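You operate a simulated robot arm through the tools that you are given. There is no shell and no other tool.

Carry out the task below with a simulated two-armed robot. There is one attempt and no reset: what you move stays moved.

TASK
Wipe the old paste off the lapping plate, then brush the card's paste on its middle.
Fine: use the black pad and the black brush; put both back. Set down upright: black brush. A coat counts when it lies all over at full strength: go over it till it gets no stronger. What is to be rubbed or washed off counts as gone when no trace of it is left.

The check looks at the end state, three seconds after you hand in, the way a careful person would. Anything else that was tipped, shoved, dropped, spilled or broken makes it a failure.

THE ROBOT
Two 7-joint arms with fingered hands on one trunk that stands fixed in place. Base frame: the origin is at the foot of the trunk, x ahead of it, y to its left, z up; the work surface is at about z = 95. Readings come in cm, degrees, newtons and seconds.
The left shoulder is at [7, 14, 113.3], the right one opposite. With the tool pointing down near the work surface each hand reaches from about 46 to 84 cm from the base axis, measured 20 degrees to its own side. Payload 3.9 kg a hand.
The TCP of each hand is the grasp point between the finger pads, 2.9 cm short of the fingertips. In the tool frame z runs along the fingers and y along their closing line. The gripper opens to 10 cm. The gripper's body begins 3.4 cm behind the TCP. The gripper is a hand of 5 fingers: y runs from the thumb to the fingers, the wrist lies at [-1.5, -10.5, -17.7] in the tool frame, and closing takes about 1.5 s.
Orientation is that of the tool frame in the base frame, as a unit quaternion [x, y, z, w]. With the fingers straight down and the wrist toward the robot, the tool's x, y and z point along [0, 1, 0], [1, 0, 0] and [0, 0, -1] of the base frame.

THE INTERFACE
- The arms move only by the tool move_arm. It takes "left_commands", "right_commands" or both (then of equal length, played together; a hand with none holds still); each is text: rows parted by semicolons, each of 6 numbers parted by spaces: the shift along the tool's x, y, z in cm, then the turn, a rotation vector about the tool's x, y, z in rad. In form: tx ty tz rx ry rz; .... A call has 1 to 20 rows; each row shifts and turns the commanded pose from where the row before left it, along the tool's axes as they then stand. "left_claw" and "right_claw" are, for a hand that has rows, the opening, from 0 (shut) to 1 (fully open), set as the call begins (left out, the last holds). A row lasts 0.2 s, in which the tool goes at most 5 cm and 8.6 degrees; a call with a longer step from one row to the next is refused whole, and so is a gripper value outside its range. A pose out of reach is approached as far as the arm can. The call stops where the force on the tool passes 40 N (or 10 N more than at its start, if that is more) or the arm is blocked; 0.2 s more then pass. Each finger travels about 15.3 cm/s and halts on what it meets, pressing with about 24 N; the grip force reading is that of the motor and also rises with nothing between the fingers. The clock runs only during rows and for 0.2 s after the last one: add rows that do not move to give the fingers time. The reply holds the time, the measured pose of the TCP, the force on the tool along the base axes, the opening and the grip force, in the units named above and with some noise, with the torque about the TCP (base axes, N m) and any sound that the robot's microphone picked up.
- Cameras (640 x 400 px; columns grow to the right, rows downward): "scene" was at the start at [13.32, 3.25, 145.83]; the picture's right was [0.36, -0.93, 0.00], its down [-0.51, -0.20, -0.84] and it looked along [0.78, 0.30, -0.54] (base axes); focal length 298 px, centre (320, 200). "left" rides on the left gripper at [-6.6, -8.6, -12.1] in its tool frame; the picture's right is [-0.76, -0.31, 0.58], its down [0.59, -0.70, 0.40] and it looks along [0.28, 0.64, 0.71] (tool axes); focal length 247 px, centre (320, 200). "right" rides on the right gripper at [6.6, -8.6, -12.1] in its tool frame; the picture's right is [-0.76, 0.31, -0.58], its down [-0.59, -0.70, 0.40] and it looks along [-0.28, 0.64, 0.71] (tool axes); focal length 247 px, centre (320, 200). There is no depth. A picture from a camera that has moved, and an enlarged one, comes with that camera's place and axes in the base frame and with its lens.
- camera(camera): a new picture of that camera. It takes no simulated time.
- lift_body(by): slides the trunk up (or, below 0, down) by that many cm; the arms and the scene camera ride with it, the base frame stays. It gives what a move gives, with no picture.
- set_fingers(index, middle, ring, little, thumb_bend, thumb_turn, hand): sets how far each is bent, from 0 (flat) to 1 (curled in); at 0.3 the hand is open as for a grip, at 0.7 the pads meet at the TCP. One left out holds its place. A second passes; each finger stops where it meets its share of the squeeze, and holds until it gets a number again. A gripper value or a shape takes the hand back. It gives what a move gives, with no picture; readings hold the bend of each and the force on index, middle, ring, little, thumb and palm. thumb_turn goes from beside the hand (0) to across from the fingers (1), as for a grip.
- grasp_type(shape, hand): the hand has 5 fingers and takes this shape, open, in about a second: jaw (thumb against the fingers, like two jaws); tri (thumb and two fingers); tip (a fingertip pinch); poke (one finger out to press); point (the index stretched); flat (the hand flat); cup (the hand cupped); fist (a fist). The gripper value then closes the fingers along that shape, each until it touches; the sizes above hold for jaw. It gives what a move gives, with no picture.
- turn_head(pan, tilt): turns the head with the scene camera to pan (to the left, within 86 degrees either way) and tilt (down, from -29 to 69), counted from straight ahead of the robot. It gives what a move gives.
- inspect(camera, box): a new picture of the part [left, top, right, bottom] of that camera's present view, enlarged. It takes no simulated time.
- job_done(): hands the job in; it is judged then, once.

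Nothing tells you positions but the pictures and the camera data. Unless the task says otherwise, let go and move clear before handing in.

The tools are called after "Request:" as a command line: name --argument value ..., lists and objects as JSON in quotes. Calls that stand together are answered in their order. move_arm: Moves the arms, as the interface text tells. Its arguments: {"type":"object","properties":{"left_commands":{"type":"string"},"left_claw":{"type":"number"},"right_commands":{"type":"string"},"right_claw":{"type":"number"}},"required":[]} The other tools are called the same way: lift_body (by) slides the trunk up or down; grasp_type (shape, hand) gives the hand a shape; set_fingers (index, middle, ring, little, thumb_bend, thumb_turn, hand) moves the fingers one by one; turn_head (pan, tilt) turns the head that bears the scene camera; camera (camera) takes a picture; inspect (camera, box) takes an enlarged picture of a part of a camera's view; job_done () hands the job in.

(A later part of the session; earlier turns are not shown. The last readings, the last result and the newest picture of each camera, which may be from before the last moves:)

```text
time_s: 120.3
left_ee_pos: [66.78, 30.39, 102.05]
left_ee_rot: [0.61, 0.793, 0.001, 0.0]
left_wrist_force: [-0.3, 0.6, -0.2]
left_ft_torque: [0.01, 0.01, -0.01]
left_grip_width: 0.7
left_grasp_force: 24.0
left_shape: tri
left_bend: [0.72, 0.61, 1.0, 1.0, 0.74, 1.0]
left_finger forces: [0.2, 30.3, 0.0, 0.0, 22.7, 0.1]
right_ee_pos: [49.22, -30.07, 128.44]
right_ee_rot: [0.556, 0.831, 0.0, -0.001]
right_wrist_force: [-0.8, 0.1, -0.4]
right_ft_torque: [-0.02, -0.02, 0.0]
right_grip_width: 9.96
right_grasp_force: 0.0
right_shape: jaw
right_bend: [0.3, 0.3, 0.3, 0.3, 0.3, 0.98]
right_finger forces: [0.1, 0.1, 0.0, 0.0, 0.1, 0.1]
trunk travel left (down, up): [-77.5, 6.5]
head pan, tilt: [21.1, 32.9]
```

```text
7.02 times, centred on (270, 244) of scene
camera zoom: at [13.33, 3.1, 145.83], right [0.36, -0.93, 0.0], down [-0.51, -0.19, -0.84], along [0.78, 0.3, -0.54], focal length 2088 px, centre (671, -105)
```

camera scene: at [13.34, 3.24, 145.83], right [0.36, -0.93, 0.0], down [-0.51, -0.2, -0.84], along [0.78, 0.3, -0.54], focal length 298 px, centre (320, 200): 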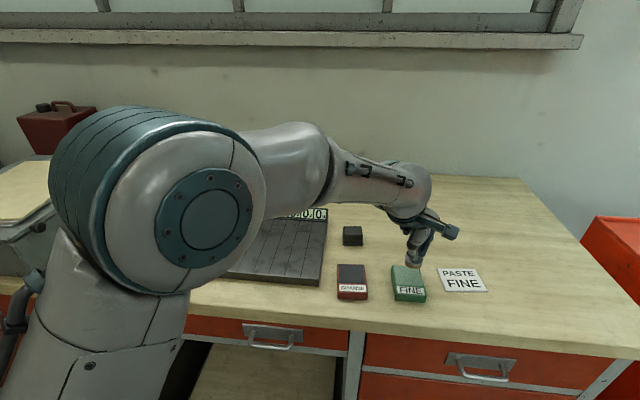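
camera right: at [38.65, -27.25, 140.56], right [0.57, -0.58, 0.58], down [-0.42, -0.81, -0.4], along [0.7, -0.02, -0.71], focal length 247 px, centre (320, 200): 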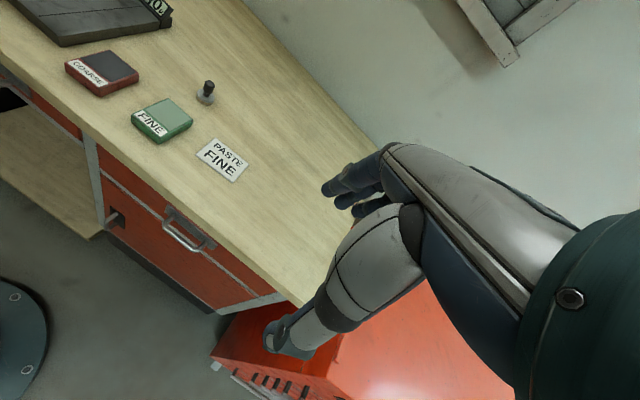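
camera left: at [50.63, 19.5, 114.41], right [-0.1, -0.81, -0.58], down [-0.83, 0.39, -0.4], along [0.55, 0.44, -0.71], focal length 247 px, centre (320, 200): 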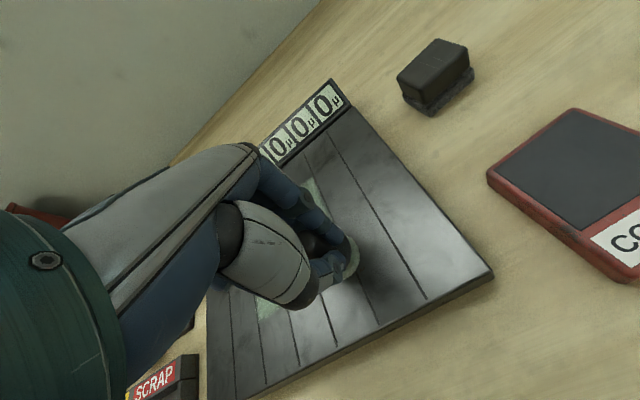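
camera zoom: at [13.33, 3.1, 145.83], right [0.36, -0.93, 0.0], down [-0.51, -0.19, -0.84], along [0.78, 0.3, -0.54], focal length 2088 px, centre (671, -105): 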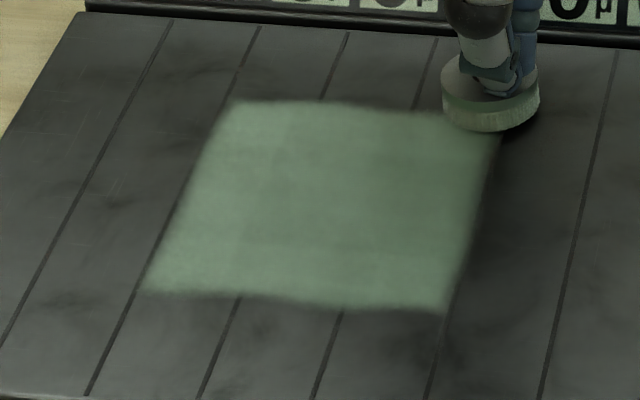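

The index finger has lost its share of the grip, so the brush is creeping in the fingers. I'll lift off and check how it sits.

Request:
move_arm --left_commands "0 0 -1 0 0 0;0 0 -2 0 0 0;0 0 -3 0 0 0;0 0 -2 0 0 0;0 0 0 0 0 0"

Request:
inspect --camera "scene" --box '[200, 170, 340, 290]'

Request:
inspect --camera "scene" --box '[270, 180, 330, 230]'

Request:
inspect --camera "left" --box '[220, 150, 480, 360]'

```text
time_s: 121.5
left_ee_pos: [66.7, 30.37, 110.08]
left_ee_rot: [0.609, 0.793, 0.0, -0.001]
left_wrist_force: [-0.3, -1.4, 0.1]
left_ft_torque: [0.04, 0.01, -0.02]
left_grip_width: 0.7
left_grasp_force: 24.3
left_shape: tri
left_bend: [0.72, 0.61, 1.0, 1.0, 0.74, 1.0]
left_finger forces: [0.2, 29.3, 0.0, 0.1, 25.6, 0.1]
right_ee_pos: [49.1, -30.05, 128.46]
right_ee_rot: [0.555, 0.832, 0.0, 0.0]
right_wrist_force: [0.3, 0.3, 0.2]
right_ft_torque: [0.0, 0.01, 0.03]
right_grip_width: 9.98
right_grasp_force: 0.2
right_shape: jaw
right_bend: [0.3, 0.3, 0.3, 0.3, 0.3, 0.98]
right_finger forces: [0.0, 0.0, 0.0, 0.0, 0.0, 0.0]
trunk travel left (down, up): [-77.5, 6.5]
head pan, tilt: [21.1, 32.9]
```

```text
3.33 times, centred on (270, 230) of scene
camera zoom: at [13.36, 3.25, 145.83], right [0.36, -0.93, 0.0], down [-0.51, -0.2, -0.84], along [0.78, 0.3, -0.54], focal length 992 px, centre (487, 100)
```

zoom: 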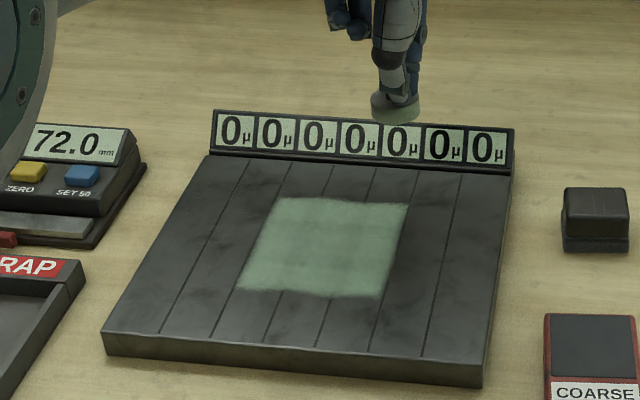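

```text
8.00 times, centred on (300, 205) of scene
camera zoom: at [13.36, 3.25, 145.83], right [0.36, -0.93, 0.0], down [-0.51, -0.2, -0.84], along [0.78, 0.3, -0.54], focal length 2381 px, centre (480, 160)
```

zoom: 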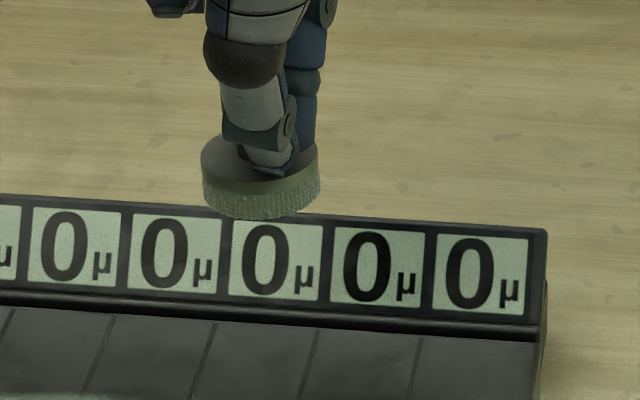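

```text
1.90 times, centred on (350, 255) of left
camera zoom: at [60.05, 21.97, 122.23], right [-0.1, -0.81, -0.58], down [-0.83, 0.39, -0.4], along [0.55, 0.44, -0.71], focal length 470 px, centre (263, 95)
```

zoom: 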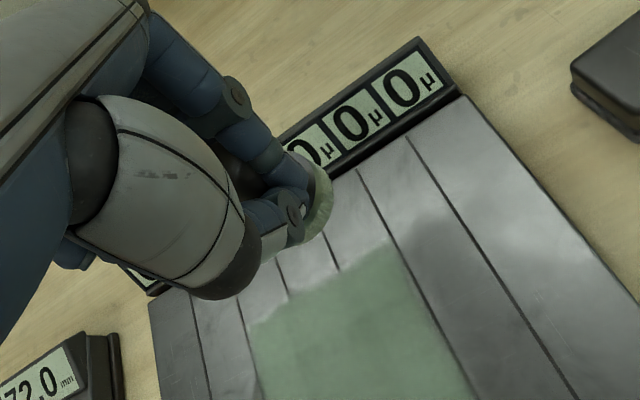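

Request:
inspect --camera "scene" --box '[230, 222, 310, 265]'

Request:
inspect --camera "left" --box '[320, 260, 520, 400]'

```text
8.00 times, centred on (270, 244) of scene
camera zoom: at [13.36, 3.25, 145.83], right [0.36, -0.93, 0.0], down [-0.51, -0.2, -0.84], along [0.78, 0.3, -0.54], focal length 2381 px, centre (720, -148)
```

zoom: 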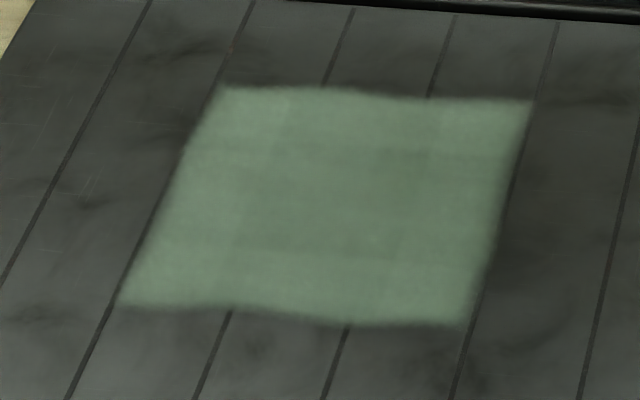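

```text
2.86 times, centred on (420, 330) of left
camera zoom: at [60.05, 21.97, 122.23], right [-0.1, -0.81, -0.58], down [-0.83, 0.39, -0.4], along [0.55, 0.44, -0.71], focal length 706 px, centre (34, -171)
```

zoom: 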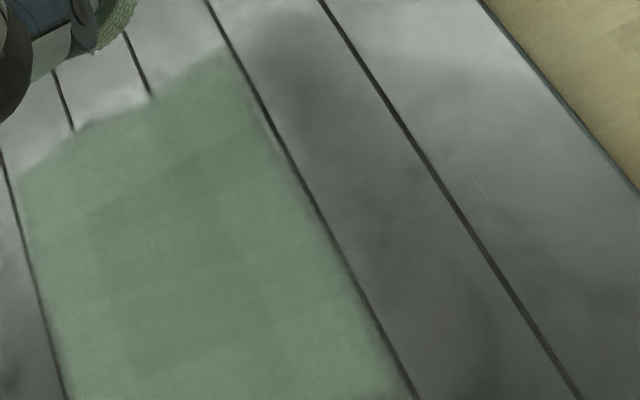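

The brush is still held, now between thumb and middle finger. The coat exactly fills the three middle lanes' field, but its interior looks slightly weaker than its border, since contact had become light. I'll set the brush down again with a firmer press and work the interior.

Request:
move_arm --left_commands "1.2 -1.2 2 0 0 0;0 0 3 0 0 0;0 0 2.5 0 0 0;0 0 0.5 0 0 0;0 0 0.1 0 0 0;0 0 0 0 0 0"

Request:
move_arm --left_commands "0 0 0.1 0 0 0;0 0 0.05 0 0 0;0 0 0 0 0 0"

```text
time_s: 122.9
left_ee_pos: [65.17, 31.51, 101.76]
left_ee_rot: [0.609, 0.793, -0.001, 0.0]
left_wrist_force: [-0.2, 1.5, -0.9]
left_ft_torque: [-0.03, 0.0, -0.01]
left_grip_width: 0.7
left_grasp_force: 24.5
left_shape: tri
left_bend: [0.72, 0.61, 1.0, 1.0, 0.74, 1.0]
left_finger forces: [0.3, 28.7, 0.1, 0.1, 27.6, 0.0]
right_ee_pos: [49.09, -29.98, 128.61]
right_ee_rot: [0.556, 0.831, 0.001, 0.0]
right_wrist_force: [0.8, 0.5, 0.6]
right_ft_torque: [-0.01, -0.01, -0.02]
right_grip_width: 9.98
right_grasp_force: 0.0
right_shape: jaw
right_bend: [0.3, 0.3, 0.3, 0.3, 0.3, 0.98]
right_finger forces: [0.0, 0.1, 0.1, 0.1, 0.1, 0.1]
trunk travel left (down, up): [-77.5, 6.5]
head pan, tilt: [21.1, 32.9]
```

```text
time_s: 123.7
left_ee_pos: [65.29, 31.27, 101.76]
left_ee_rot: [0.61, 0.793, 0.001, 0.001]
left_wrist_force: [0.7, -0.3, 1.8]
left_ft_torque: [0.03, -0.05, -0.02]
left_grip_width: 0.72
left_grasp_force: 23.9
left_shape: tri
left_bend: [0.72, 0.61, 1.0, 1.0, 0.74, 1.0]
left_finger forces: [0.5, 30.8, 0.0, 0.1, 28.2, 0.1]
right_ee_pos: [49.05, -29.96, 128.47]
right_ee_rot: [0.556, 0.831, 0.0, 0.001]
right_wrist_force: [0.2, -0.4, 0.2]
right_ft_torque: [0.01, 0.0, -0.01]
right_grip_width: 10.0
right_grasp_force: 0.1
right_shape: jaw
right_bend: [0.3, 0.3, 0.3, 0.3, 0.3, 0.98]
right_finger forces: [0.1, 0.0, 0.1, 0.0, 0.0, 0.0]
trunk travel left (down, up): [-77.5, 6.5]
head pan, tilt: [21.1, 32.9]
```

Request:
move_arm --left_commands "0 0 0.1 0 0 0;1.2 0 0 0 0 0;1.2 0 0 0 0 0;1.2 0 0 0 0 0;1.2 0 0 0 0 0;1.2 0 0 0 0 0;1.2 0 0 0 0 0;0 -1.2 0 0 0 0;-1.2 0 0 0 0 0;-1.2 0 0 0 0 0;-1.2 0 0 0 0 0;-1.2 0 0 0 0 0;-1.2 0 0 0 0 0;-1.2 0 0 0 0 0;0 -1.2 0 0 0 0"

Request:
move_arm --left_commands "1.2 0 0.03 0 0 0;1.2 0 0 0 0 0;1.2 0 0 0 0 0;1.2 0 0 0 0 0;1.2 0 0 0 0 0;1.2 0 0 0 0 0;0 -1.2 0 0 0 0;-1.2 0 0 0 0 0;-1.2 0 0 0 0 0;-1.2 0 0 0 0 0;-1.2 0 0 0 0 0;-1.2 0 0 0 0 0;-1.2 0 0 0 0 0;0 -1.2 0 0 0 0"

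Request:
inspect --camera "scene" --box '[225, 215, 315, 272]'

```text
time_s: 126.9
left_ee_pos: [62.86, 30.42, 101.67]
left_ee_rot: [0.61, 0.793, 0.001, 0.0]
left_wrist_force: [2.9, 0.3, 7.5]
left_ft_torque: [0.12, -0.22, -0.04]
left_grip_width: 0.74
left_grasp_force: 23.8
left_shape: tri
left_bend: [0.72, 0.61, 1.0, 1.0, 0.74, 1.0]
left_finger forces: [1.4, 34.6, 0.1, 0.0, 29.8, 0.1]
right_ee_pos: [48.93, -29.99, 128.44]
right_ee_rot: [0.556, 0.831, 0.001, 0.0]
right_wrist_force: [-0.9, 0.2, 0.6]
right_ft_torque: [0.0, -0.03, 0.0]
right_grip_width: 9.98
right_grasp_force: 0.0
right_shape: jaw
right_bend: [0.3, 0.3, 0.3, 0.3, 0.3, 0.98]
right_finger forces: [0.0, 0.0, 0.1, 0.1, 0.0, 0.0]
trunk travel left (down, up): [-77.5, 6.5]
head pan, tilt: [21.1, 32.9]
```

```text
time_s: 129.9
left_ee_pos: [60.46, 29.99, 101.63]
left_ee_rot: [0.61, 0.792, 0.002, 0.001]
left_wrist_force: [3.4, -0.8, 9.5]
left_ft_torque: [0.1, -0.29, -0.05]
left_grip_width: 0.8
left_grasp_force: 23.7
left_shape: tri
left_bend: [0.72, 0.6, 1.0, 1.0, 0.74, 1.0]
left_finger forces: [0.0, 39.2, 0.0, 0.1, 30.0, 0.0]
right_ee_pos: [49.05, -30.15, 128.41]
right_ee_rot: [0.555, 0.832, 0.001, 0.0]
right_wrist_force: [0.1, -0.2, 0.4]
right_ft_torque: [0.0, 0.0, -0.01]
right_grip_width: 9.96
right_grasp_force: 0.0
right_shape: jaw
right_bend: [0.3, 0.3, 0.3, 0.3, 0.3, 0.98]
right_finger forces: [0.0, 0.0, 0.0, 0.0, 0.0, 0.1]
trunk travel left (down, up): [-77.5, 6.5]
head pan, tilt: [21.1, 32.9]
```

```text
7.02 times, centred on (270, 244) of scene
camera zoom: at [13.19, 3.15, 145.84], right [0.36, -0.93, 0.0], down [-0.51, -0.2, -0.84], along [0.78, 0.3, -0.54], focal length 2088 px, centre (671, -105)
```

zoom: 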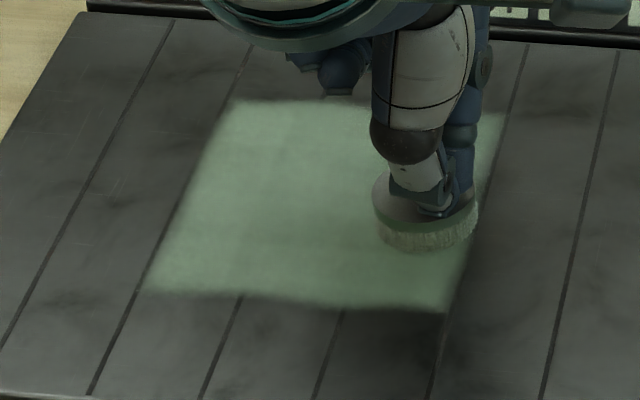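

Request:
move_arm --left_commands "0 0 -1 0 0 0;0 0 -2 0 0 0;0 0 -3 0 0 0;0 0 -2 0 0 0;0 0 0 0 0 0"

Request:
inspect --camera "scene" --box '[250, 180, 330, 235]'

Request:
inspect --camera "scene" --box '[230, 222, 310, 265]'

Request:
inspect --camera "left" --box '[220, 150, 480, 360]'

```text
time_s: 131.1
left_ee_pos: [60.58, 30.02, 109.66]
left_ee_rot: [0.609, 0.793, 0.0, 0.0]
left_wrist_force: [0.1, -0.8, -0.7]
left_ft_torque: [0.01, -0.01, -0.01]
left_grip_width: 0.73
left_grasp_force: 23.8
left_shape: tri
left_bend: [0.71, 0.61, 1.0, 1.0, 0.74, 1.0]
left_finger forces: [1.6, 31.6, 0.0, 0.0, 29.4, 0.1]
right_ee_pos: [49.17, -30.01, 128.51]
right_ee_rot: [0.555, 0.832, 0.0, 0.0]
right_wrist_force: [0.6, 0.3, 0.4]
right_ft_torque: [-0.02, 0.0, -0.01]
right_grip_width: 9.99
right_grasp_force: 0.1
right_shape: jaw
right_bend: [0.3, 0.3, 0.3, 0.3, 0.3, 0.98]
right_finger forces: [0.0, 0.0, 0.0, 0.1, 0.0, 0.0]
trunk travel left (down, up): [-77.5, 6.5]
head pan, tilt: [21.1, 32.9]
```

```text
7.27 times, centred on (290, 208) of scene
camera zoom: at [13.35, 3.25, 145.83], right [0.36, -0.93, 0.0], down [-0.51, -0.2, -0.84], along [0.78, 0.3, -0.54], focal length 2164 px, centre (538, 146)
```

zoom: 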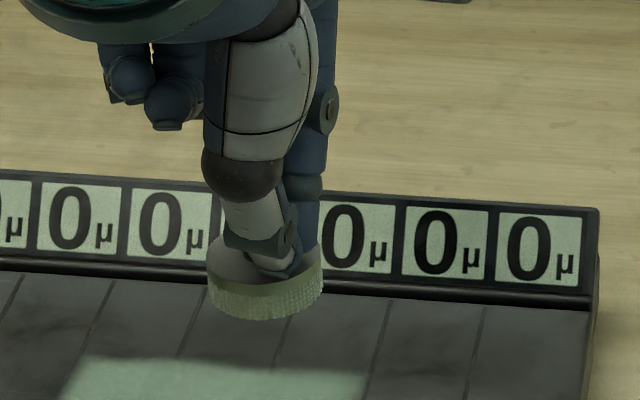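

```text
8.00 times, centred on (270, 244) of scene
camera zoom: at [13.35, 3.25, 145.83], right [0.36, -0.93, 0.0], down [-0.51, -0.2, -0.84], along [0.78, 0.3, -0.54], focal length 2381 px, centre (720, -148)
```

zoom: 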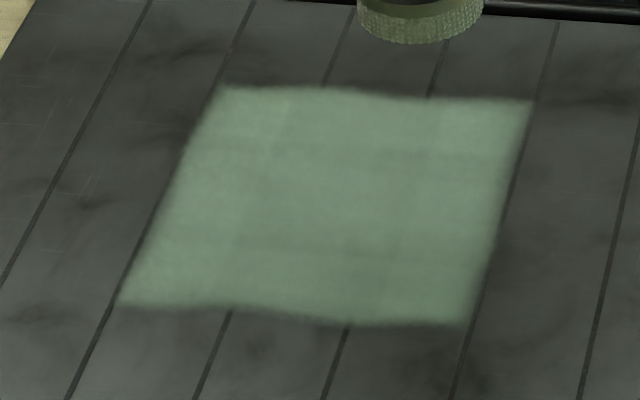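

```text
1.90 times, centred on (350, 255) of left
camera zoom: at [53.92, 21.58, 121.82], right [-0.1, -0.81, -0.58], down [-0.83, 0.39, -0.4], along [0.55, 0.44, -0.71], focal length 470 px, centre (263, 95)
```

zoom: 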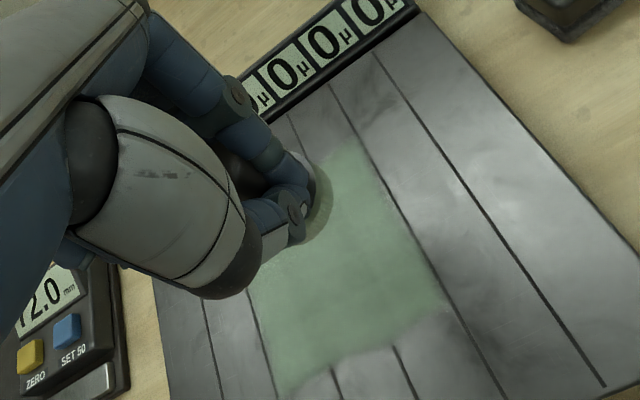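

The bristles have turned yellowish, so the brush is running low on paste. I'll take it back to the FINE tin for more, then finish the coat.

Request:
move_arm --left_commands "-3.135 -0.6 0 0 0 0.0873;-3.175 -0.324 0 0 0 0.0873;-3.19 -0.045 0 0 0 0.0873;-3.183 0.233 0 0 0 0.0873;-3.15 0.51 0 0 0 0.0873;-3.095 0.78 0 0 0 0.0873;-3.015 1.05 0 0 0 0.0873;-2.91 1.31 0 0 0 0;-2.91 1.31 0 0 0 0;0 0 0 0 0 0;0 0 0 0 0 0"

Request:
inspect --camera "scene" --box '[360, 210, 460, 310]'

Request:
inspect --camera "right" --box '[80, 20, 240, 140]'

```text
time_s: 133.5
left_ee_pos: [62.64, 1.42, 109.57]
left_ee_rot: [0.819, 0.574, 0.0, 0.0]
left_wrist_force: [0.2, -0.1, -0.5]
left_ft_torque: [-0.05, 0.01, -0.03]
left_grip_width: 0.73
left_grasp_force: 24.1
left_shape: tri
left_bend: [0.71, 0.61, 1.0, 1.0, 0.74, 1.0]
left_finger forces: [0.1, 32.3, 0.0, 0.0, 29.2, 0.0]
right_ee_pos: [49.15, -29.99, 128.49]
right_ee_rot: [0.555, 0.832, 0.0, 0.0]
right_wrist_force: [-0.3, 0.3, 0.1]
right_ft_torque: [-0.04, -0.01, 0.0]
right_grip_width: 9.97
right_grasp_force: 0.0
right_shape: jaw
right_bend: [0.3, 0.3, 0.3, 0.3, 0.3, 0.98]
right_finger forces: [0.1, 0.0, 0.1, 0.0, 0.0, 0.0]
trunk travel left (down, up): [-77.5, 6.5]
head pan, tilt: [21.1, 32.9]
```

```text
4.00 times, centred on (410, 260) of scene
camera zoom: at [13.33, 3.21, 145.83], right [0.36, -0.93, 0.0], down [-0.51, -0.2, -0.84], along [0.78, 0.3, -0.54], focal length 1190 px, centre (-40, -40)
```

zoom: 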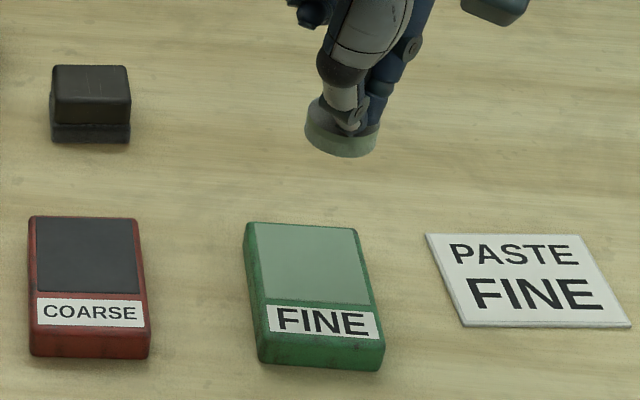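

```text
3.33 times, centred on (160, 80) of right
camera zoom: at [38.67, -27.3, 140.54], right [0.57, -0.58, 0.58], down [-0.42, -0.81, -0.4], along [0.7, -0.02, -0.71], focal length 823 px, centre (853, 600)
```

zoom: 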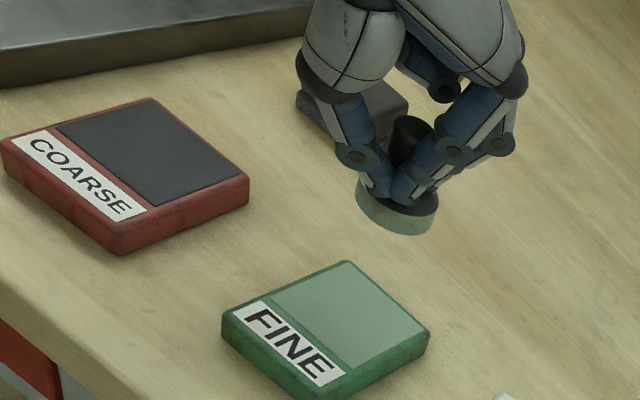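

Request:
move_arm --left_commands "0 0 2.5 0 0 0;0 0 2.5 0 0 0;0 0 2 0 0 0;0 0 0.6 0 0 0;0 0 0.1 0 0 0;0 0 0 0 0 0"

Request:
move_arm --left_commands "0 0 0.1 0 0 0;0 0 0.1 0 0 0;0 0 0 0 0 0"

Request:
inspect --camera "scene" --box '[360, 220, 460, 320]'

```text
time_s: 134.9
left_ee_pos: [62.74, 1.34, 101.83]
left_ee_rot: [0.82, 0.572, 0.0, 0.0]
left_wrist_force: [0.2, -0.3, -0.3]
left_ft_torque: [0.02, 0.03, -0.02]
left_grip_width: 0.73
left_grasp_force: 24.1
left_shape: tri
left_bend: [0.71, 0.61, 1.0, 1.0, 0.74, 1.0]
left_finger forces: [1.1, 30.2, 0.0, 0.0, 29.5, 0.0]
right_ee_pos: [49.08, -29.89, 128.48]
right_ee_rot: [0.556, 0.831, -0.001, 0.0]
right_wrist_force: [1.4, -0.7, 0.3]
right_ft_torque: [0.01, 0.01, 0.05]
right_grip_width: 9.99
right_grasp_force: 0.1
right_shape: jaw
right_bend: [0.3, 0.3, 0.3, 0.3, 0.3, 0.98]
right_finger forces: [0.0, 0.1, 0.1, 0.0, 0.0, 0.0]
trunk travel left (down, up): [-77.5, 6.5]
head pan, tilt: [21.1, 32.9]
```

```text
time_s: 135.7
left_ee_pos: [62.74, 1.3, 101.69]
left_ee_rot: [0.82, 0.572, 0.0, 0.0]
left_wrist_force: [0.4, -0.8, -0.3]
left_ft_torque: [-0.02, 0.02, 0.05]
left_grip_width: 0.75
left_grasp_force: 24.3
left_shape: tri
left_bend: [0.71, 0.61, 1.0, 1.0, 0.74, 1.0]
left_finger forces: [0.0, 30.6, 0.1, 0.0, 29.5, 0.1]
right_ee_pos: [49.13, -30.05, 128.31]
right_ee_rot: [0.556, 0.831, -0.001, 0.0]
right_wrist_force: [-1.0, -0.3, -0.6]
right_ft_torque: [-0.03, 0.04, -0.01]
right_grip_width: 10.01
right_grasp_force: 0.1
right_shape: jaw
right_bend: [0.3, 0.3, 0.3, 0.3, 0.3, 0.98]
right_finger forces: [0.0, 0.0, 0.1, 0.0, 0.0, 0.0]
trunk travel left (down, up): [-77.5, 6.5]
head pan, tilt: [21.1, 32.9]
```

```text
4.00 times, centred on (410, 270) of scene
camera zoom: at [13.33, 3.24, 145.83], right [0.36, -0.93, 0.0], down [-0.51, -0.2, -0.84], along [0.78, 0.3, -0.54], focal length 1190 px, centre (-40, -80)
```

zoom: 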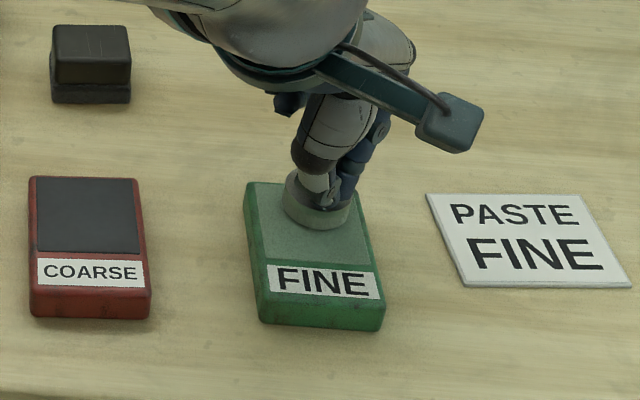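

Request:
move_arm --left_commands "0 0 0.1 0 0 0;0 0 0.1 0 0 0;0 0 0 0 0 0;0 0 0 0 0 0;0 0 0 0 0 0"

```text
time_s: 136.9
left_ee_pos: [62.66, 1.45, 101.48]
left_ee_rot: [0.82, 0.572, 0.001, 0.0]
left_wrist_force: [1.1, 0.0, 2.7]
left_ft_torque: [0.03, -0.11, -0.03]
left_grip_width: 0.73
left_grasp_force: 23.7
left_shape: tri
left_bend: [0.71, 0.61, 1.0, 1.0, 0.74, 1.0]
left_finger forces: [0.9, 32.2, 0.1, 0.1, 30.0, 0.0]
right_ee_pos: [49.03, -29.95, 128.45]
right_ee_rot: [0.555, 0.832, 0.0, 0.0]
right_wrist_force: [0.1, 1.0, 0.2]
right_ft_torque: [0.02, -0.01, -0.03]
right_grip_width: 9.96
right_grasp_force: 0.1
right_shape: jaw
right_bend: [0.3, 0.3, 0.3, 0.3, 0.3, 0.98]
right_finger forces: [0.0, 0.1, 0.1, 0.0, 0.0, 0.0]
trunk travel left (down, up): [-77.5, 6.5]
head pan, tilt: [21.1, 32.9]
```

Request:
move_arm --left_commands "0 0 0.1 0 0 0;0 0 0 0 0 0;0 0 0 0 0 0;0 0 -0.5 0 0 0;0 0 -1.5 0 0 0;0 0 -3 0 0 0;0 0 -3 0 0 0;0 0 0 0 0 0"

Request:
inspect --camera "scene" --box '[360, 210, 460, 310]'

Request:
inspect --camera "right" --box '[80, 20, 240, 140]'

Request:
inspect --camera "scene" --box '[200, 170, 340, 290]'

```text
time_s: 138.7
left_ee_pos: [62.55, 1.36, 109.55]
left_ee_rot: [0.82, 0.573, 0.0, 0.0]
left_wrist_force: [-0.1, -0.1, 0.2]
left_ft_torque: [-0.02, -0.01, 0.01]
left_grip_width: 0.74
left_grasp_force: 24.3
left_shape: tri
left_bend: [0.71, 0.61, 1.0, 1.0, 0.74, 1.0]
left_finger forces: [0.8, 29.1, 0.1, 0.1, 29.7, 0.1]
right_ee_pos: [49.11, -30.08, 128.41]
right_ee_rot: [0.556, 0.831, 0.0, 0.0]
right_wrist_force: [0.2, 0.3, -0.2]
right_ft_torque: [0.01, -0.01, 0.0]
right_grip_width: 9.98
right_grasp_force: 0.1
right_shape: jaw
right_bend: [0.3, 0.3, 0.3, 0.3, 0.3, 0.98]
right_finger forces: [0.0, 0.0, 0.0, 0.0, 0.0, 0.0]
trunk travel left (down, up): [-77.5, 6.5]
head pan, tilt: [21.1, 32.9]
```

```text
4.00 times, centred on (410, 260) of scene
camera zoom: at [13.37, 3.24, 145.82], right [0.36, -0.93, 0.0], down [-0.51, -0.2, -0.84], along [0.78, 0.3, -0.54], focal length 1190 px, centre (-40, -40)
```

zoom: 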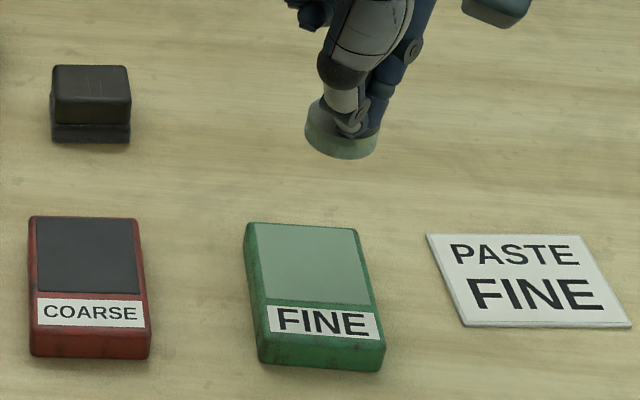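

```text
3.33 times, centred on (160, 80) of right
camera zoom: at [38.71, -27.27, 140.53], right [0.57, -0.58, 0.58], down [-0.42, -0.81, -0.4], along [0.7, -0.02, -0.71], focal length 823 px, centre (853, 600)
```

zoom: 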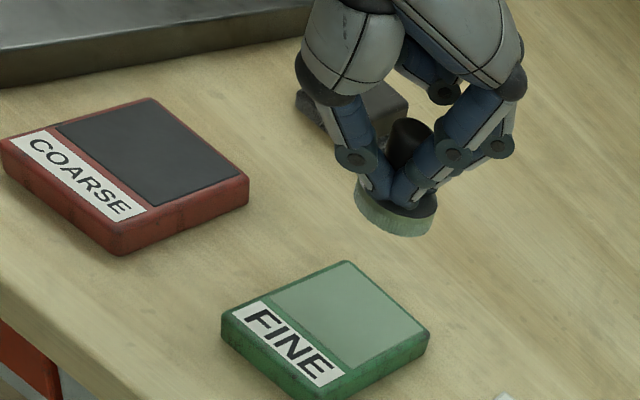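

```text
3.33 times, centred on (270, 230) of scene
camera zoom: at [13.37, 3.24, 145.82], right [0.36, -0.93, 0.0], down [-0.51, -0.2, -0.84], along [0.78, 0.3, -0.54], focal length 992 px, centre (487, 100)
```

zoom: 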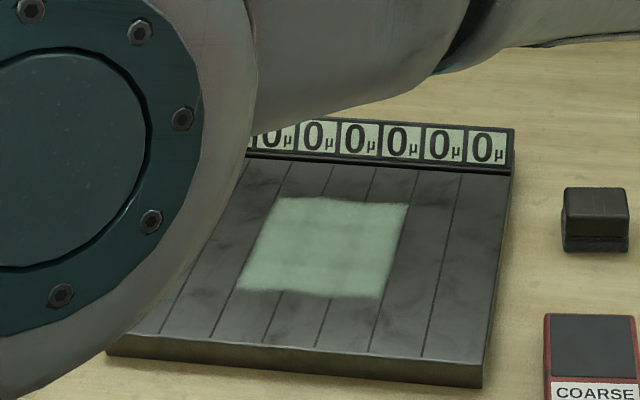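

The brush is freshly loaded and nothing has moved. Back to the plate for the finishing passes.

Request:
move_arm --left_commands "3.2 -0.786 0 0 0 0;3.2 -0.786 0 0 0 0;3.2 -0.786 0 0 0 -0.0873;3.26 -0.505 0 0 0 -0.0873;3.29 -0.22 0 0 0 -0.0873;3.295 0.07 0 0 0 -0.0873;3.277 0.356 0 0 0 -0.0873;3.233 0.64 0 0 0 -0.0873;3.165 0.92 0 0 0 -0.0873;0 0 2.5 0 0 0;0 0 2.5 0 0 0;0 0 2 0 0 0;0 0 0.6 0 0 0;0 0 0.1 0 0 0;0 0 0 0 0 0"

Request:
inspect --camera "scene" --box '[225, 215, 315, 272]'

```text
time_s: 141.9
left_ee_pos: [65.86, 30.83, 101.71]
left_ee_rot: [0.61, 0.793, 0.0, 0.0]
left_wrist_force: [1.1, -0.4, 1.9]
left_ft_torque: [0.07, -0.04, 0.05]
left_grip_width: 0.76
left_grasp_force: 23.8
left_shape: tri
left_bend: [0.71, 0.61, 1.0, 1.0, 0.74, 1.0]
left_finger forces: [0.8, 30.3, 0.0, 0.0, 29.4, 0.0]
right_ee_pos: [49.13, -30.03, 128.48]
right_ee_rot: [0.556, 0.831, 0.0, 0.0]
right_wrist_force: [0.2, 0.2, -0.6]
right_ft_torque: [-0.04, 0.0, -0.03]
right_grip_width: 9.98
right_grasp_force: 0.0
right_shape: jaw
right_bend: [0.3, 0.3, 0.3, 0.3, 0.3, 0.98]
right_finger forces: [0.0, 0.1, 0.0, 0.0, 0.0, 0.0]
trunk travel left (down, up): [-77.5, 6.5]
head pan, tilt: [21.1, 32.9]
```

```text
7.02 times, centred on (270, 244) of scene
camera zoom: at [13.29, 3.23, 145.84], right [0.36, -0.93, 0.0], down [-0.51, -0.2, -0.84], along [0.78, 0.3, -0.54], focal length 2088 px, centre (671, -105)
```

zoom: 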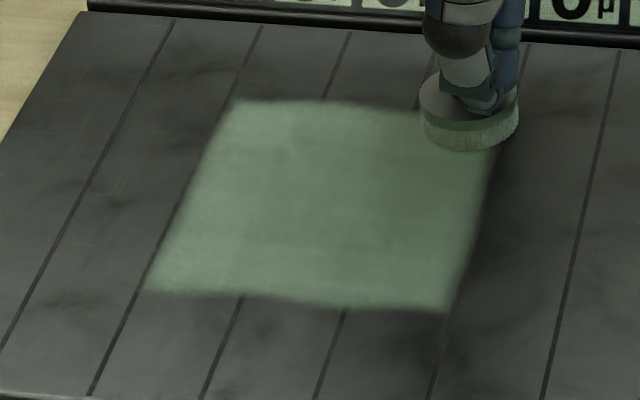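

Request:
move_arm --left_commands "0 0 0.08 0 0 0;1.4 0 0 0 0 0;1.4 0 0 0 0 0;1.4 0 0 0 0 0;1.4 0 0 0 0 0;1.4 0 0 0 0 0;1.4 0 0 0 0 0;0 -1.4 0 0 0 0;-1.4 0 0 0 0 0;-1.4 0 0 0 0 0;-1.4 0 0 0 0 0;-1.4 0 0 0 0 0;-1.4 0 0 0 0 0;-1.4 0 0 0 0 0;0 -1.4 0 0 0 0"

Request:
inspect --camera "scene" --box '[225, 215, 315, 272]'

```text
time_s: 145.1
left_ee_pos: [63.02, 30.03, 101.79]
left_ee_rot: [0.61, 0.793, 0.0, 0.001]
left_wrist_force: [2.0, -0.9, 5.9]
left_ft_torque: [0.06, -0.22, -0.09]
left_grip_width: 0.74
left_grasp_force: 24.3
left_shape: tri
left_bend: [0.71, 0.61, 1.0, 1.0, 0.74, 1.0]
left_finger forces: [0.5, 33.6, 0.0, 0.0, 30.1, 0.0]
right_ee_pos: [48.95, -30.0, 128.48]
right_ee_rot: [0.555, 0.832, 0.001, 0.0]
right_wrist_force: [0.1, 0.1, 0.4]
right_ft_torque: [-0.02, -0.01, 0.01]
right_grip_width: 9.99
right_grasp_force: 0.0
right_shape: jaw
right_bend: [0.3, 0.3, 0.3, 0.3, 0.3, 0.98]
right_finger forces: [0.0, 0.0, 0.0, 0.1, 0.0, 0.0]
trunk travel left (down, up): [-77.5, 6.5]
head pan, tilt: [21.1, 32.9]
```

```text
7.02 times, centred on (270, 244) of scene
camera zoom: at [13.18, 3.16, 145.85], right [0.36, -0.93, 0.0], down [-0.51, -0.2, -0.84], along [0.78, 0.3, -0.54], focal length 2088 px, centre (671, -105)
```

zoom: 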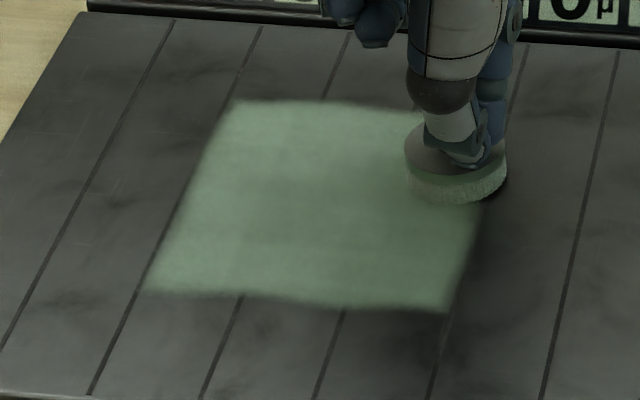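

Request:
move_arm --left_commands "1.4 0 0 0 0 0;1.4 0 0 0 0 0;1.4 0 0 0 0 0;1.4 0 0 0 0 0;1.4 0 0 0 0 0;1.4 0 0 0 0 0;0 -1.4 0 0 0 0;-1.4 0 0 0 0 0;-1.4 0 0 0 0 0;-1.4 0 0 0 0 0;-1.4 0 0 0 0 0;-1.4 0 0 0 0 0;-1.4 0 0 0 0 0;0 -1.4 0 0 0 0"

Request:
move_arm --left_commands "1.4 0 0 0 0 0;1.4 0 0 0 0 0;1.4 0 0 0 0 0;1.4 0 0 0 0 0;1.4 0 0 0 0 0;1.4 0 0 0 0 0;0 -1.4 0 0 0 0;-1.4 0 0 0 0 0;-1.4 0 0 0 0 0;-1.4 0 0 0 0 0;-1.4 0 0 0 0 0;-1.4 0 0 0 0 0;-1.4 0 0 0 0 0;0 -1.4 0 0 0 0"

Request:
move_arm --left_commands "1.4 0 0 0 0 0;1.4 0 0 0 0 0;1.4 0 0 0 0 0;1.4 0 0 0 0 0;1.4 0 0 0 0 0;1.4 0 0 0 0 0;0 0 0 0 0 0"

Request:
inspect --camera "scene" --box '[225, 215, 315, 272]'

```text
time_s: 148.1
left_ee_pos: [60.39, 29.26, 101.7]
left_ee_rot: [0.609, 0.793, 0.002, 0.0]
left_wrist_force: [2.5, -0.7, 3.7]
left_ft_torque: [0.05, -0.16, -0.02]
left_grip_width: 0.77
left_grasp_force: 24.0
left_shape: tri
left_bend: [0.71, 0.61, 1.0, 1.0, 0.74, 1.0]
left_finger forces: [0.5, 32.4, 0.0, 0.1, 29.5, 0.0]
right_ee_pos: [48.99, -30.1, 128.4]
right_ee_rot: [0.556, 0.831, 0.0, 0.0]
right_wrist_force: [-0.4, 0.6, 0.1]
right_ft_torque: [-0.01, 0.0, -0.03]
right_grip_width: 9.97
right_grasp_force: 0.1
right_shape: jaw
right_bend: [0.3, 0.3, 0.3, 0.3, 0.3, 0.98]
right_finger forces: [0.1, 0.0, 0.0, 0.0, 0.0, 0.0]
trunk travel left (down, up): [-77.5, 6.5]
head pan, tilt: [21.1, 32.9]
```

```text
time_s: 151.1
left_ee_pos: [57.84, 28.6, 101.61]
left_ee_rot: [0.61, 0.793, 0.001, 0.0]
left_wrist_force: [2.4, -0.9, 6.2]
left_ft_torque: [0.08, -0.2, -0.02]
left_grip_width: 0.76
left_grasp_force: 24.6
left_shape: tri
left_bend: [0.71, 0.61, 1.0, 1.0, 0.74, 1.0]
left_finger forces: [0.5, 33.3, 0.0, 0.1, 29.1, 0.0]
right_ee_pos: [49.02, -30.07, 128.57]
right_ee_rot: [0.555, 0.832, 0.0, 0.001]
right_wrist_force: [-0.5, 1.2, -0.1]
right_ft_torque: [0.01, 0.0, 0.01]
right_grip_width: 9.99
right_grasp_force: 0.0
right_shape: jaw
right_bend: [0.3, 0.3, 0.3, 0.3, 0.3, 0.98]
right_finger forces: [0.0, 0.1, 0.1, 0.0, 0.0, 0.1]
trunk travel left (down, up): [-77.5, 6.5]
head pan, tilt: [21.1, 32.9]
```

```text
time_s: 152.7
left_ee_pos: [55.62, 36.83, 101.61]
left_ee_rot: [0.609, 0.793, 0.001, -0.001]
left_wrist_force: [0.7, -2.3, 7.2]
left_ft_torque: [0.06, -0.14, -0.01]
left_grip_width: 0.74
left_grasp_force: 24.5
left_shape: tri
left_bend: [0.71, 0.61, 1.0, 1.0, 0.74, 1.0]
left_finger forces: [0.6, 32.1, 0.1, 0.0, 31.9, 0.0]
right_ee_pos: [49.07, -30.14, 128.46]
right_ee_rot: [0.555, 0.832, 0.001, 0.001]
right_wrist_force: [0.5, 1.4, 0.6]
right_ft_torque: [0.02, 0.04, 0.01]
right_grip_width: 9.97
right_grasp_force: 0.0
right_shape: jaw
right_bend: [0.3, 0.3, 0.3, 0.3, 0.3, 0.98]
right_finger forces: [0.1, 0.0, 0.1, 0.1, 0.0, 0.0]
trunk travel left (down, up): [-77.5, 6.5]
head pan, tilt: [21.1, 32.9]
```

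```text
7.02 times, centred on (270, 244) of scene
camera zoom: at [13.23, 3.09, 145.84], right [0.36, -0.93, 0.0], down [-0.51, -0.19, -0.84], along [0.78, 0.3, -0.54], focal length 2088 px, centre (671, -105)
```

zoom: 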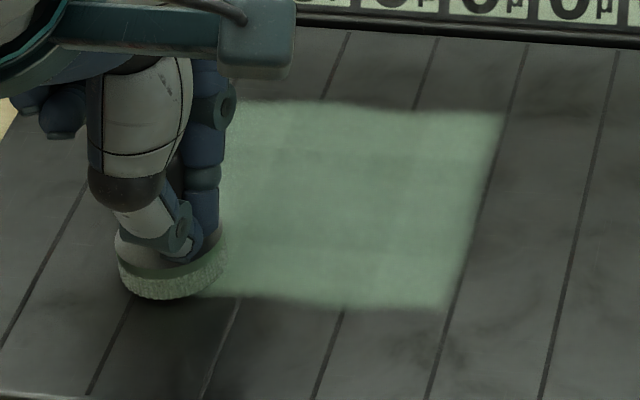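

The coat is evening out. I'll add one more full pass lengthwise.

Request:
move_arm --left_commands "0 1.4 0 0 0 0;0 1.4 0 0 0 0;0 1.4 0 0 0 0;0 1.4 0 0 0 0;0 1.4 0 0 0 0;0 1.4 0 0 0 0;-1.4 0 0 0 0 0;0 -1.4 0 0 0 0;0 -1.4 0 0 0 0;0 -1.4 0 0 0 0;0 -1.4 0 0 0 0;0 -1.4 0 0 0 0;0 -1.4 0 0 0 0;-1.4 0 0 0 0 0"

Request:
move_arm --left_commands "0 1.4 0 0 0 0;0 1.4 0 0 0 0;0 1.4 0 0 0 0;0 1.4 0 0 0 0;0 1.4 0 0 0 0;0 1.4 0 0 0 0;-1.4 0 0 0 0 0;0 -1.4 0 0 0 0;0 -1.4 0 0 0 0;0 -1.4 0 0 0 0;0 -1.4 0 0 0 0;0 -1.4 0 0 0 0;0 -1.4 0 0 0 0;-1.4 0 0 0 0 0"

Request:
move_arm --left_commands "0 1.4 0 0 0 0;0 1.4 0 0 0 0;0 1.4 0 0 0 0;0 1.4 0 0 0 0;0 1.4 0 0 0 0;0 1.4 0 0 0 0;-1.4 0 0 0 0 0;0 -1.4 0 0 0 0;0 -1.4 0 0 0 0;0 -1.4 0 0 0 0;0 -1.4 0 0 0 0;0 -1.4 0 0 0 0;0 -1.4 0 0 0 0;-1.4 0 0 0 0 0"

Request:
move_arm --left_commands "0 1.4 0 0 0 0;0 1.4 0 0 0 0;0 1.4 0 0 0 0;0 1.4 0 0 0 0;0 1.4 0 0 0 0;0 1.4 0 0 0 0;0 0 -1 0 0 0;0 0 -2 0 0 0;0 0 -3 0 0 0;0 0 -3 0 0 0;0 0 0 0 0 0"

Request:
inspect --camera "scene" --box '[230, 222, 310, 265]'

Request:
inspect --camera "left" --box '[220, 150, 520, 400]'

Request:
inspect --camera "scene" --box '[200, 170, 340, 290]'

```text
time_s: 155.7
left_ee_pos: [56.21, 34.14, 101.65]
left_ee_rot: [0.609, 0.793, 0.001, -0.001]
left_wrist_force: [-0.6, 1.9, 6.0]
left_ft_torque: [0.21, -0.05, 0.05]
left_grip_width: 0.78
left_grasp_force: 24.2
left_shape: tri
left_bend: [0.71, 0.62, 1.0, 1.0, 0.74, 1.0]
left_finger forces: [0.5, 32.3, 0.0, 0.1, 31.4, 0.0]
right_ee_pos: [49.11, -30.08, 128.41]
right_ee_rot: [0.555, 0.832, 0.0, 0.0]
right_wrist_force: [-0.3, -0.3, -0.1]
right_ft_torque: [0.03, 0.0, -0.01]
right_grip_width: 9.99
right_grasp_force: 0.1
right_shape: jaw
right_bend: [0.3, 0.3, 0.3, 0.3, 0.3, 0.98]
right_finger forces: [0.1, 0.1, 0.1, 0.1, 0.0, 0.0]
trunk travel left (down, up): [-77.5, 6.5]
head pan, tilt: [21.1, 32.9]
```

```text
time_s: 158.7
left_ee_pos: [57.09, 31.31, 101.77]
left_ee_rot: [0.61, 0.793, 0.0, 0.0]
left_wrist_force: [-1.7, 2.0, 3.9]
left_ft_torque: [0.11, -0.02, 0.07]
left_grip_width: 0.76
left_grasp_force: 23.6
left_shape: tri
left_bend: [0.71, 0.62, 1.0, 1.0, 0.74, 1.0]
left_finger forces: [0.6, 31.9, 0.0, 0.0, 31.4, 0.0]
right_ee_pos: [49.01, -30.19, 128.61]
right_ee_rot: [0.556, 0.831, 0.0, -0.001]
right_wrist_force: [-0.7, -0.4, 0.1]
right_ft_torque: [0.0, 0.0, -0.01]
right_grip_width: 9.96
right_grasp_force: 0.1
right_shape: jaw
right_bend: [0.3, 0.3, 0.3, 0.3, 0.3, 0.98]
right_finger forces: [0.0, 0.0, 0.1, 0.0, 0.0, 0.0]
trunk travel left (down, up): [-77.5, 6.5]
head pan, tilt: [21.1, 32.9]
```

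```text
time_s: 161.7
left_ee_pos: [57.62, 28.7, 101.59]
left_ee_rot: [0.609, 0.793, 0.0, 0.0]
left_wrist_force: [-1.6, 1.4, 6.5]
left_ft_torque: [0.18, -0.06, -0.01]
left_grip_width: 0.74
left_grasp_force: 23.7
left_shape: tri
left_bend: [0.71, 0.62, 1.0, 1.0, 0.74, 1.0]
left_finger forces: [0.3, 31.7, 0.1, 0.0, 32.6, 0.0]
right_ee_pos: [49.06, -30.04, 128.55]
right_ee_rot: [0.555, 0.832, 0.001, 0.0]
right_wrist_force: [0.1, -0.4, -0.5]
right_ft_torque: [-0.01, 0.03, -0.01]
right_grip_width: 10.0
right_grasp_force: 0.0
right_shape: jaw
right_bend: [0.3, 0.3, 0.3, 0.3, 0.3, 0.98]
right_finger forces: [0.1, 0.0, 0.1, 0.1, 0.1, 0.1]
trunk travel left (down, up): [-77.5, 6.5]
head pan, tilt: [21.1, 32.9]
```

```text
time_s: 164.1
left_ee_pos: [65.83, 30.82, 110.7]
left_ee_rot: [0.61, 0.792, 0.0, 0.0]
left_wrist_force: [0.7, -0.9, -1.0]
left_ft_torque: [-0.03, -0.02, -0.01]
left_grip_width: 0.75
left_grasp_force: 24.1
left_shape: tri
left_bend: [0.71, 0.62, 1.0, 1.0, 0.74, 1.0]
left_finger forces: [0.3, 29.2, 0.1, 0.0, 30.5, 0.1]
right_ee_pos: [49.13, -30.05, 128.5]
right_ee_rot: [0.555, 0.832, 0.0, -0.001]
right_wrist_force: [0.8, -0.4, -0.4]
right_ft_torque: [0.0, -0.04, 0.03]
right_grip_width: 9.96
right_grasp_force: 0.0
right_shape: jaw
right_bend: [0.3, 0.3, 0.3, 0.3, 0.3, 0.98]
right_finger forces: [0.0, 0.1, 0.1, 0.0, 0.0, 0.0]
trunk travel left (down, up): [-77.5, 6.5]
head pan, tilt: [21.1, 32.9]
```

```text
8.00 times, centred on (270, 244) of scene
camera zoom: at [13.38, 3.26, 145.82], right [0.36, -0.93, 0.0], down [-0.51, -0.2, -0.84], along [0.78, 0.3, -0.54], focal length 2381 px, centre (720, -148)
```

zoom: 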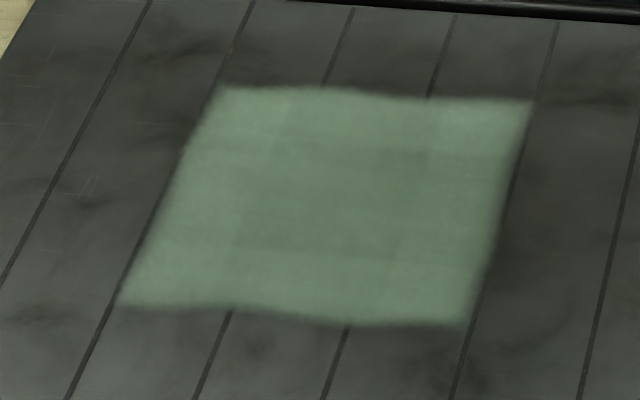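

```text
1.60 times, centred on (370, 275) of left
camera zoom: at [59.23, 22.4, 122.92], right [-0.1, -0.81, -0.58], down [-0.83, 0.39, -0.4], along [0.55, 0.44, -0.71], focal length 395 px, centre (240, 80)
```

zoom: 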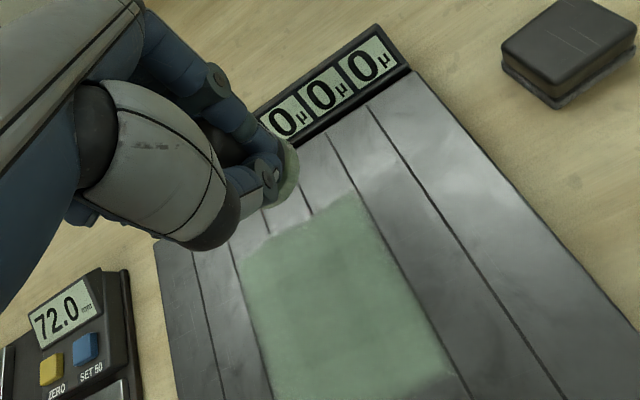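

```text
3.33 times, centred on (270, 230) of scene
camera zoom: at [13.38, 3.26, 145.82], right [0.36, -0.93, 0.0], down [-0.51, -0.2, -0.84], along [0.78, 0.3, -0.54], focal length 992 px, centre (487, 100)
```

zoom: 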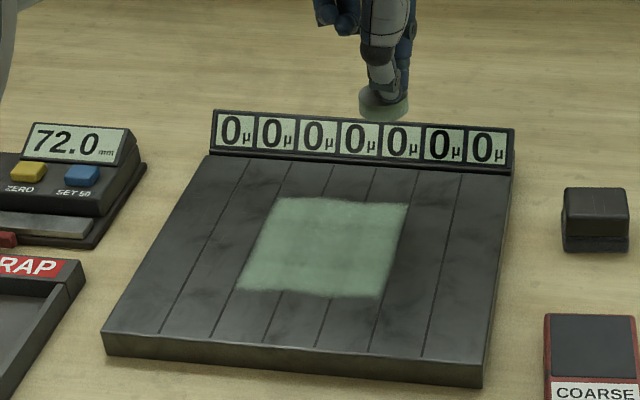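

Request:
inspect --camera "left" --box '[320, 260, 520, 400]'

Request:
inspect --camera "scene" --box '[245, 230, 305, 262]'

```text
2.86 times, centred on (420, 330) of left
camera zoom: at [59.23, 22.4, 122.92], right [-0.1, -0.81, -0.58], down [-0.83, 0.39, -0.4], along [0.55, 0.44, -0.71], focal length 706 px, centre (34, -171)
```

zoom: 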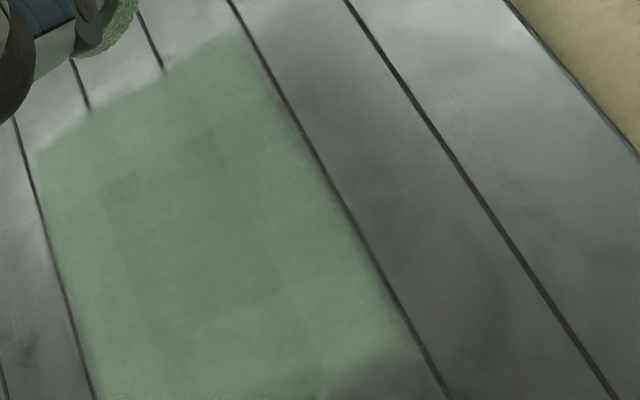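

```text
10.67 times, centred on (275, 246) of scene
camera zoom: at [13.38, 3.26, 145.82], right [0.36, -0.93, 0.0], down [-0.51, -0.2, -0.84], along [0.78, 0.3, -0.54], focal length 3174 px, centre (800, -291)
```

zoom: 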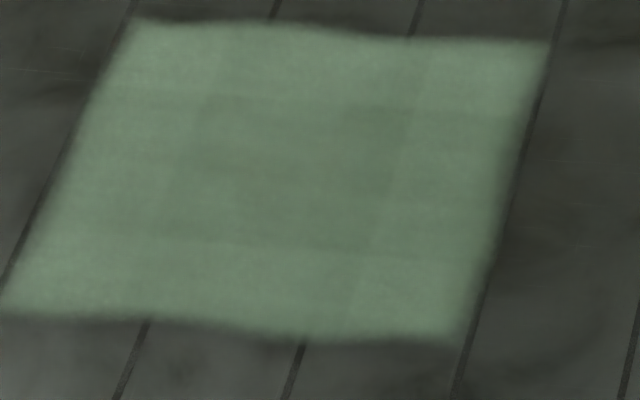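

Request:
inspect --camera "scene" --box '[230, 215, 430, 305]'

```text
3.20 times, centred on (330, 260) of scene
camera zoom: at [13.38, 3.26, 145.82], right [0.36, -0.93, 0.0], down [-0.51, -0.2, -0.84], along [0.78, 0.3, -0.54], focal length 952 px, centre (288, 8)
```

zoom: 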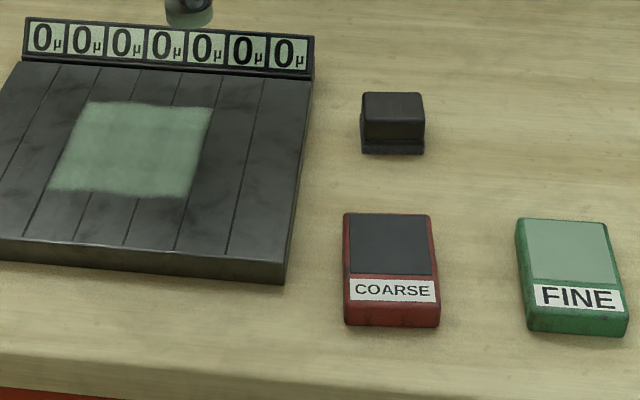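

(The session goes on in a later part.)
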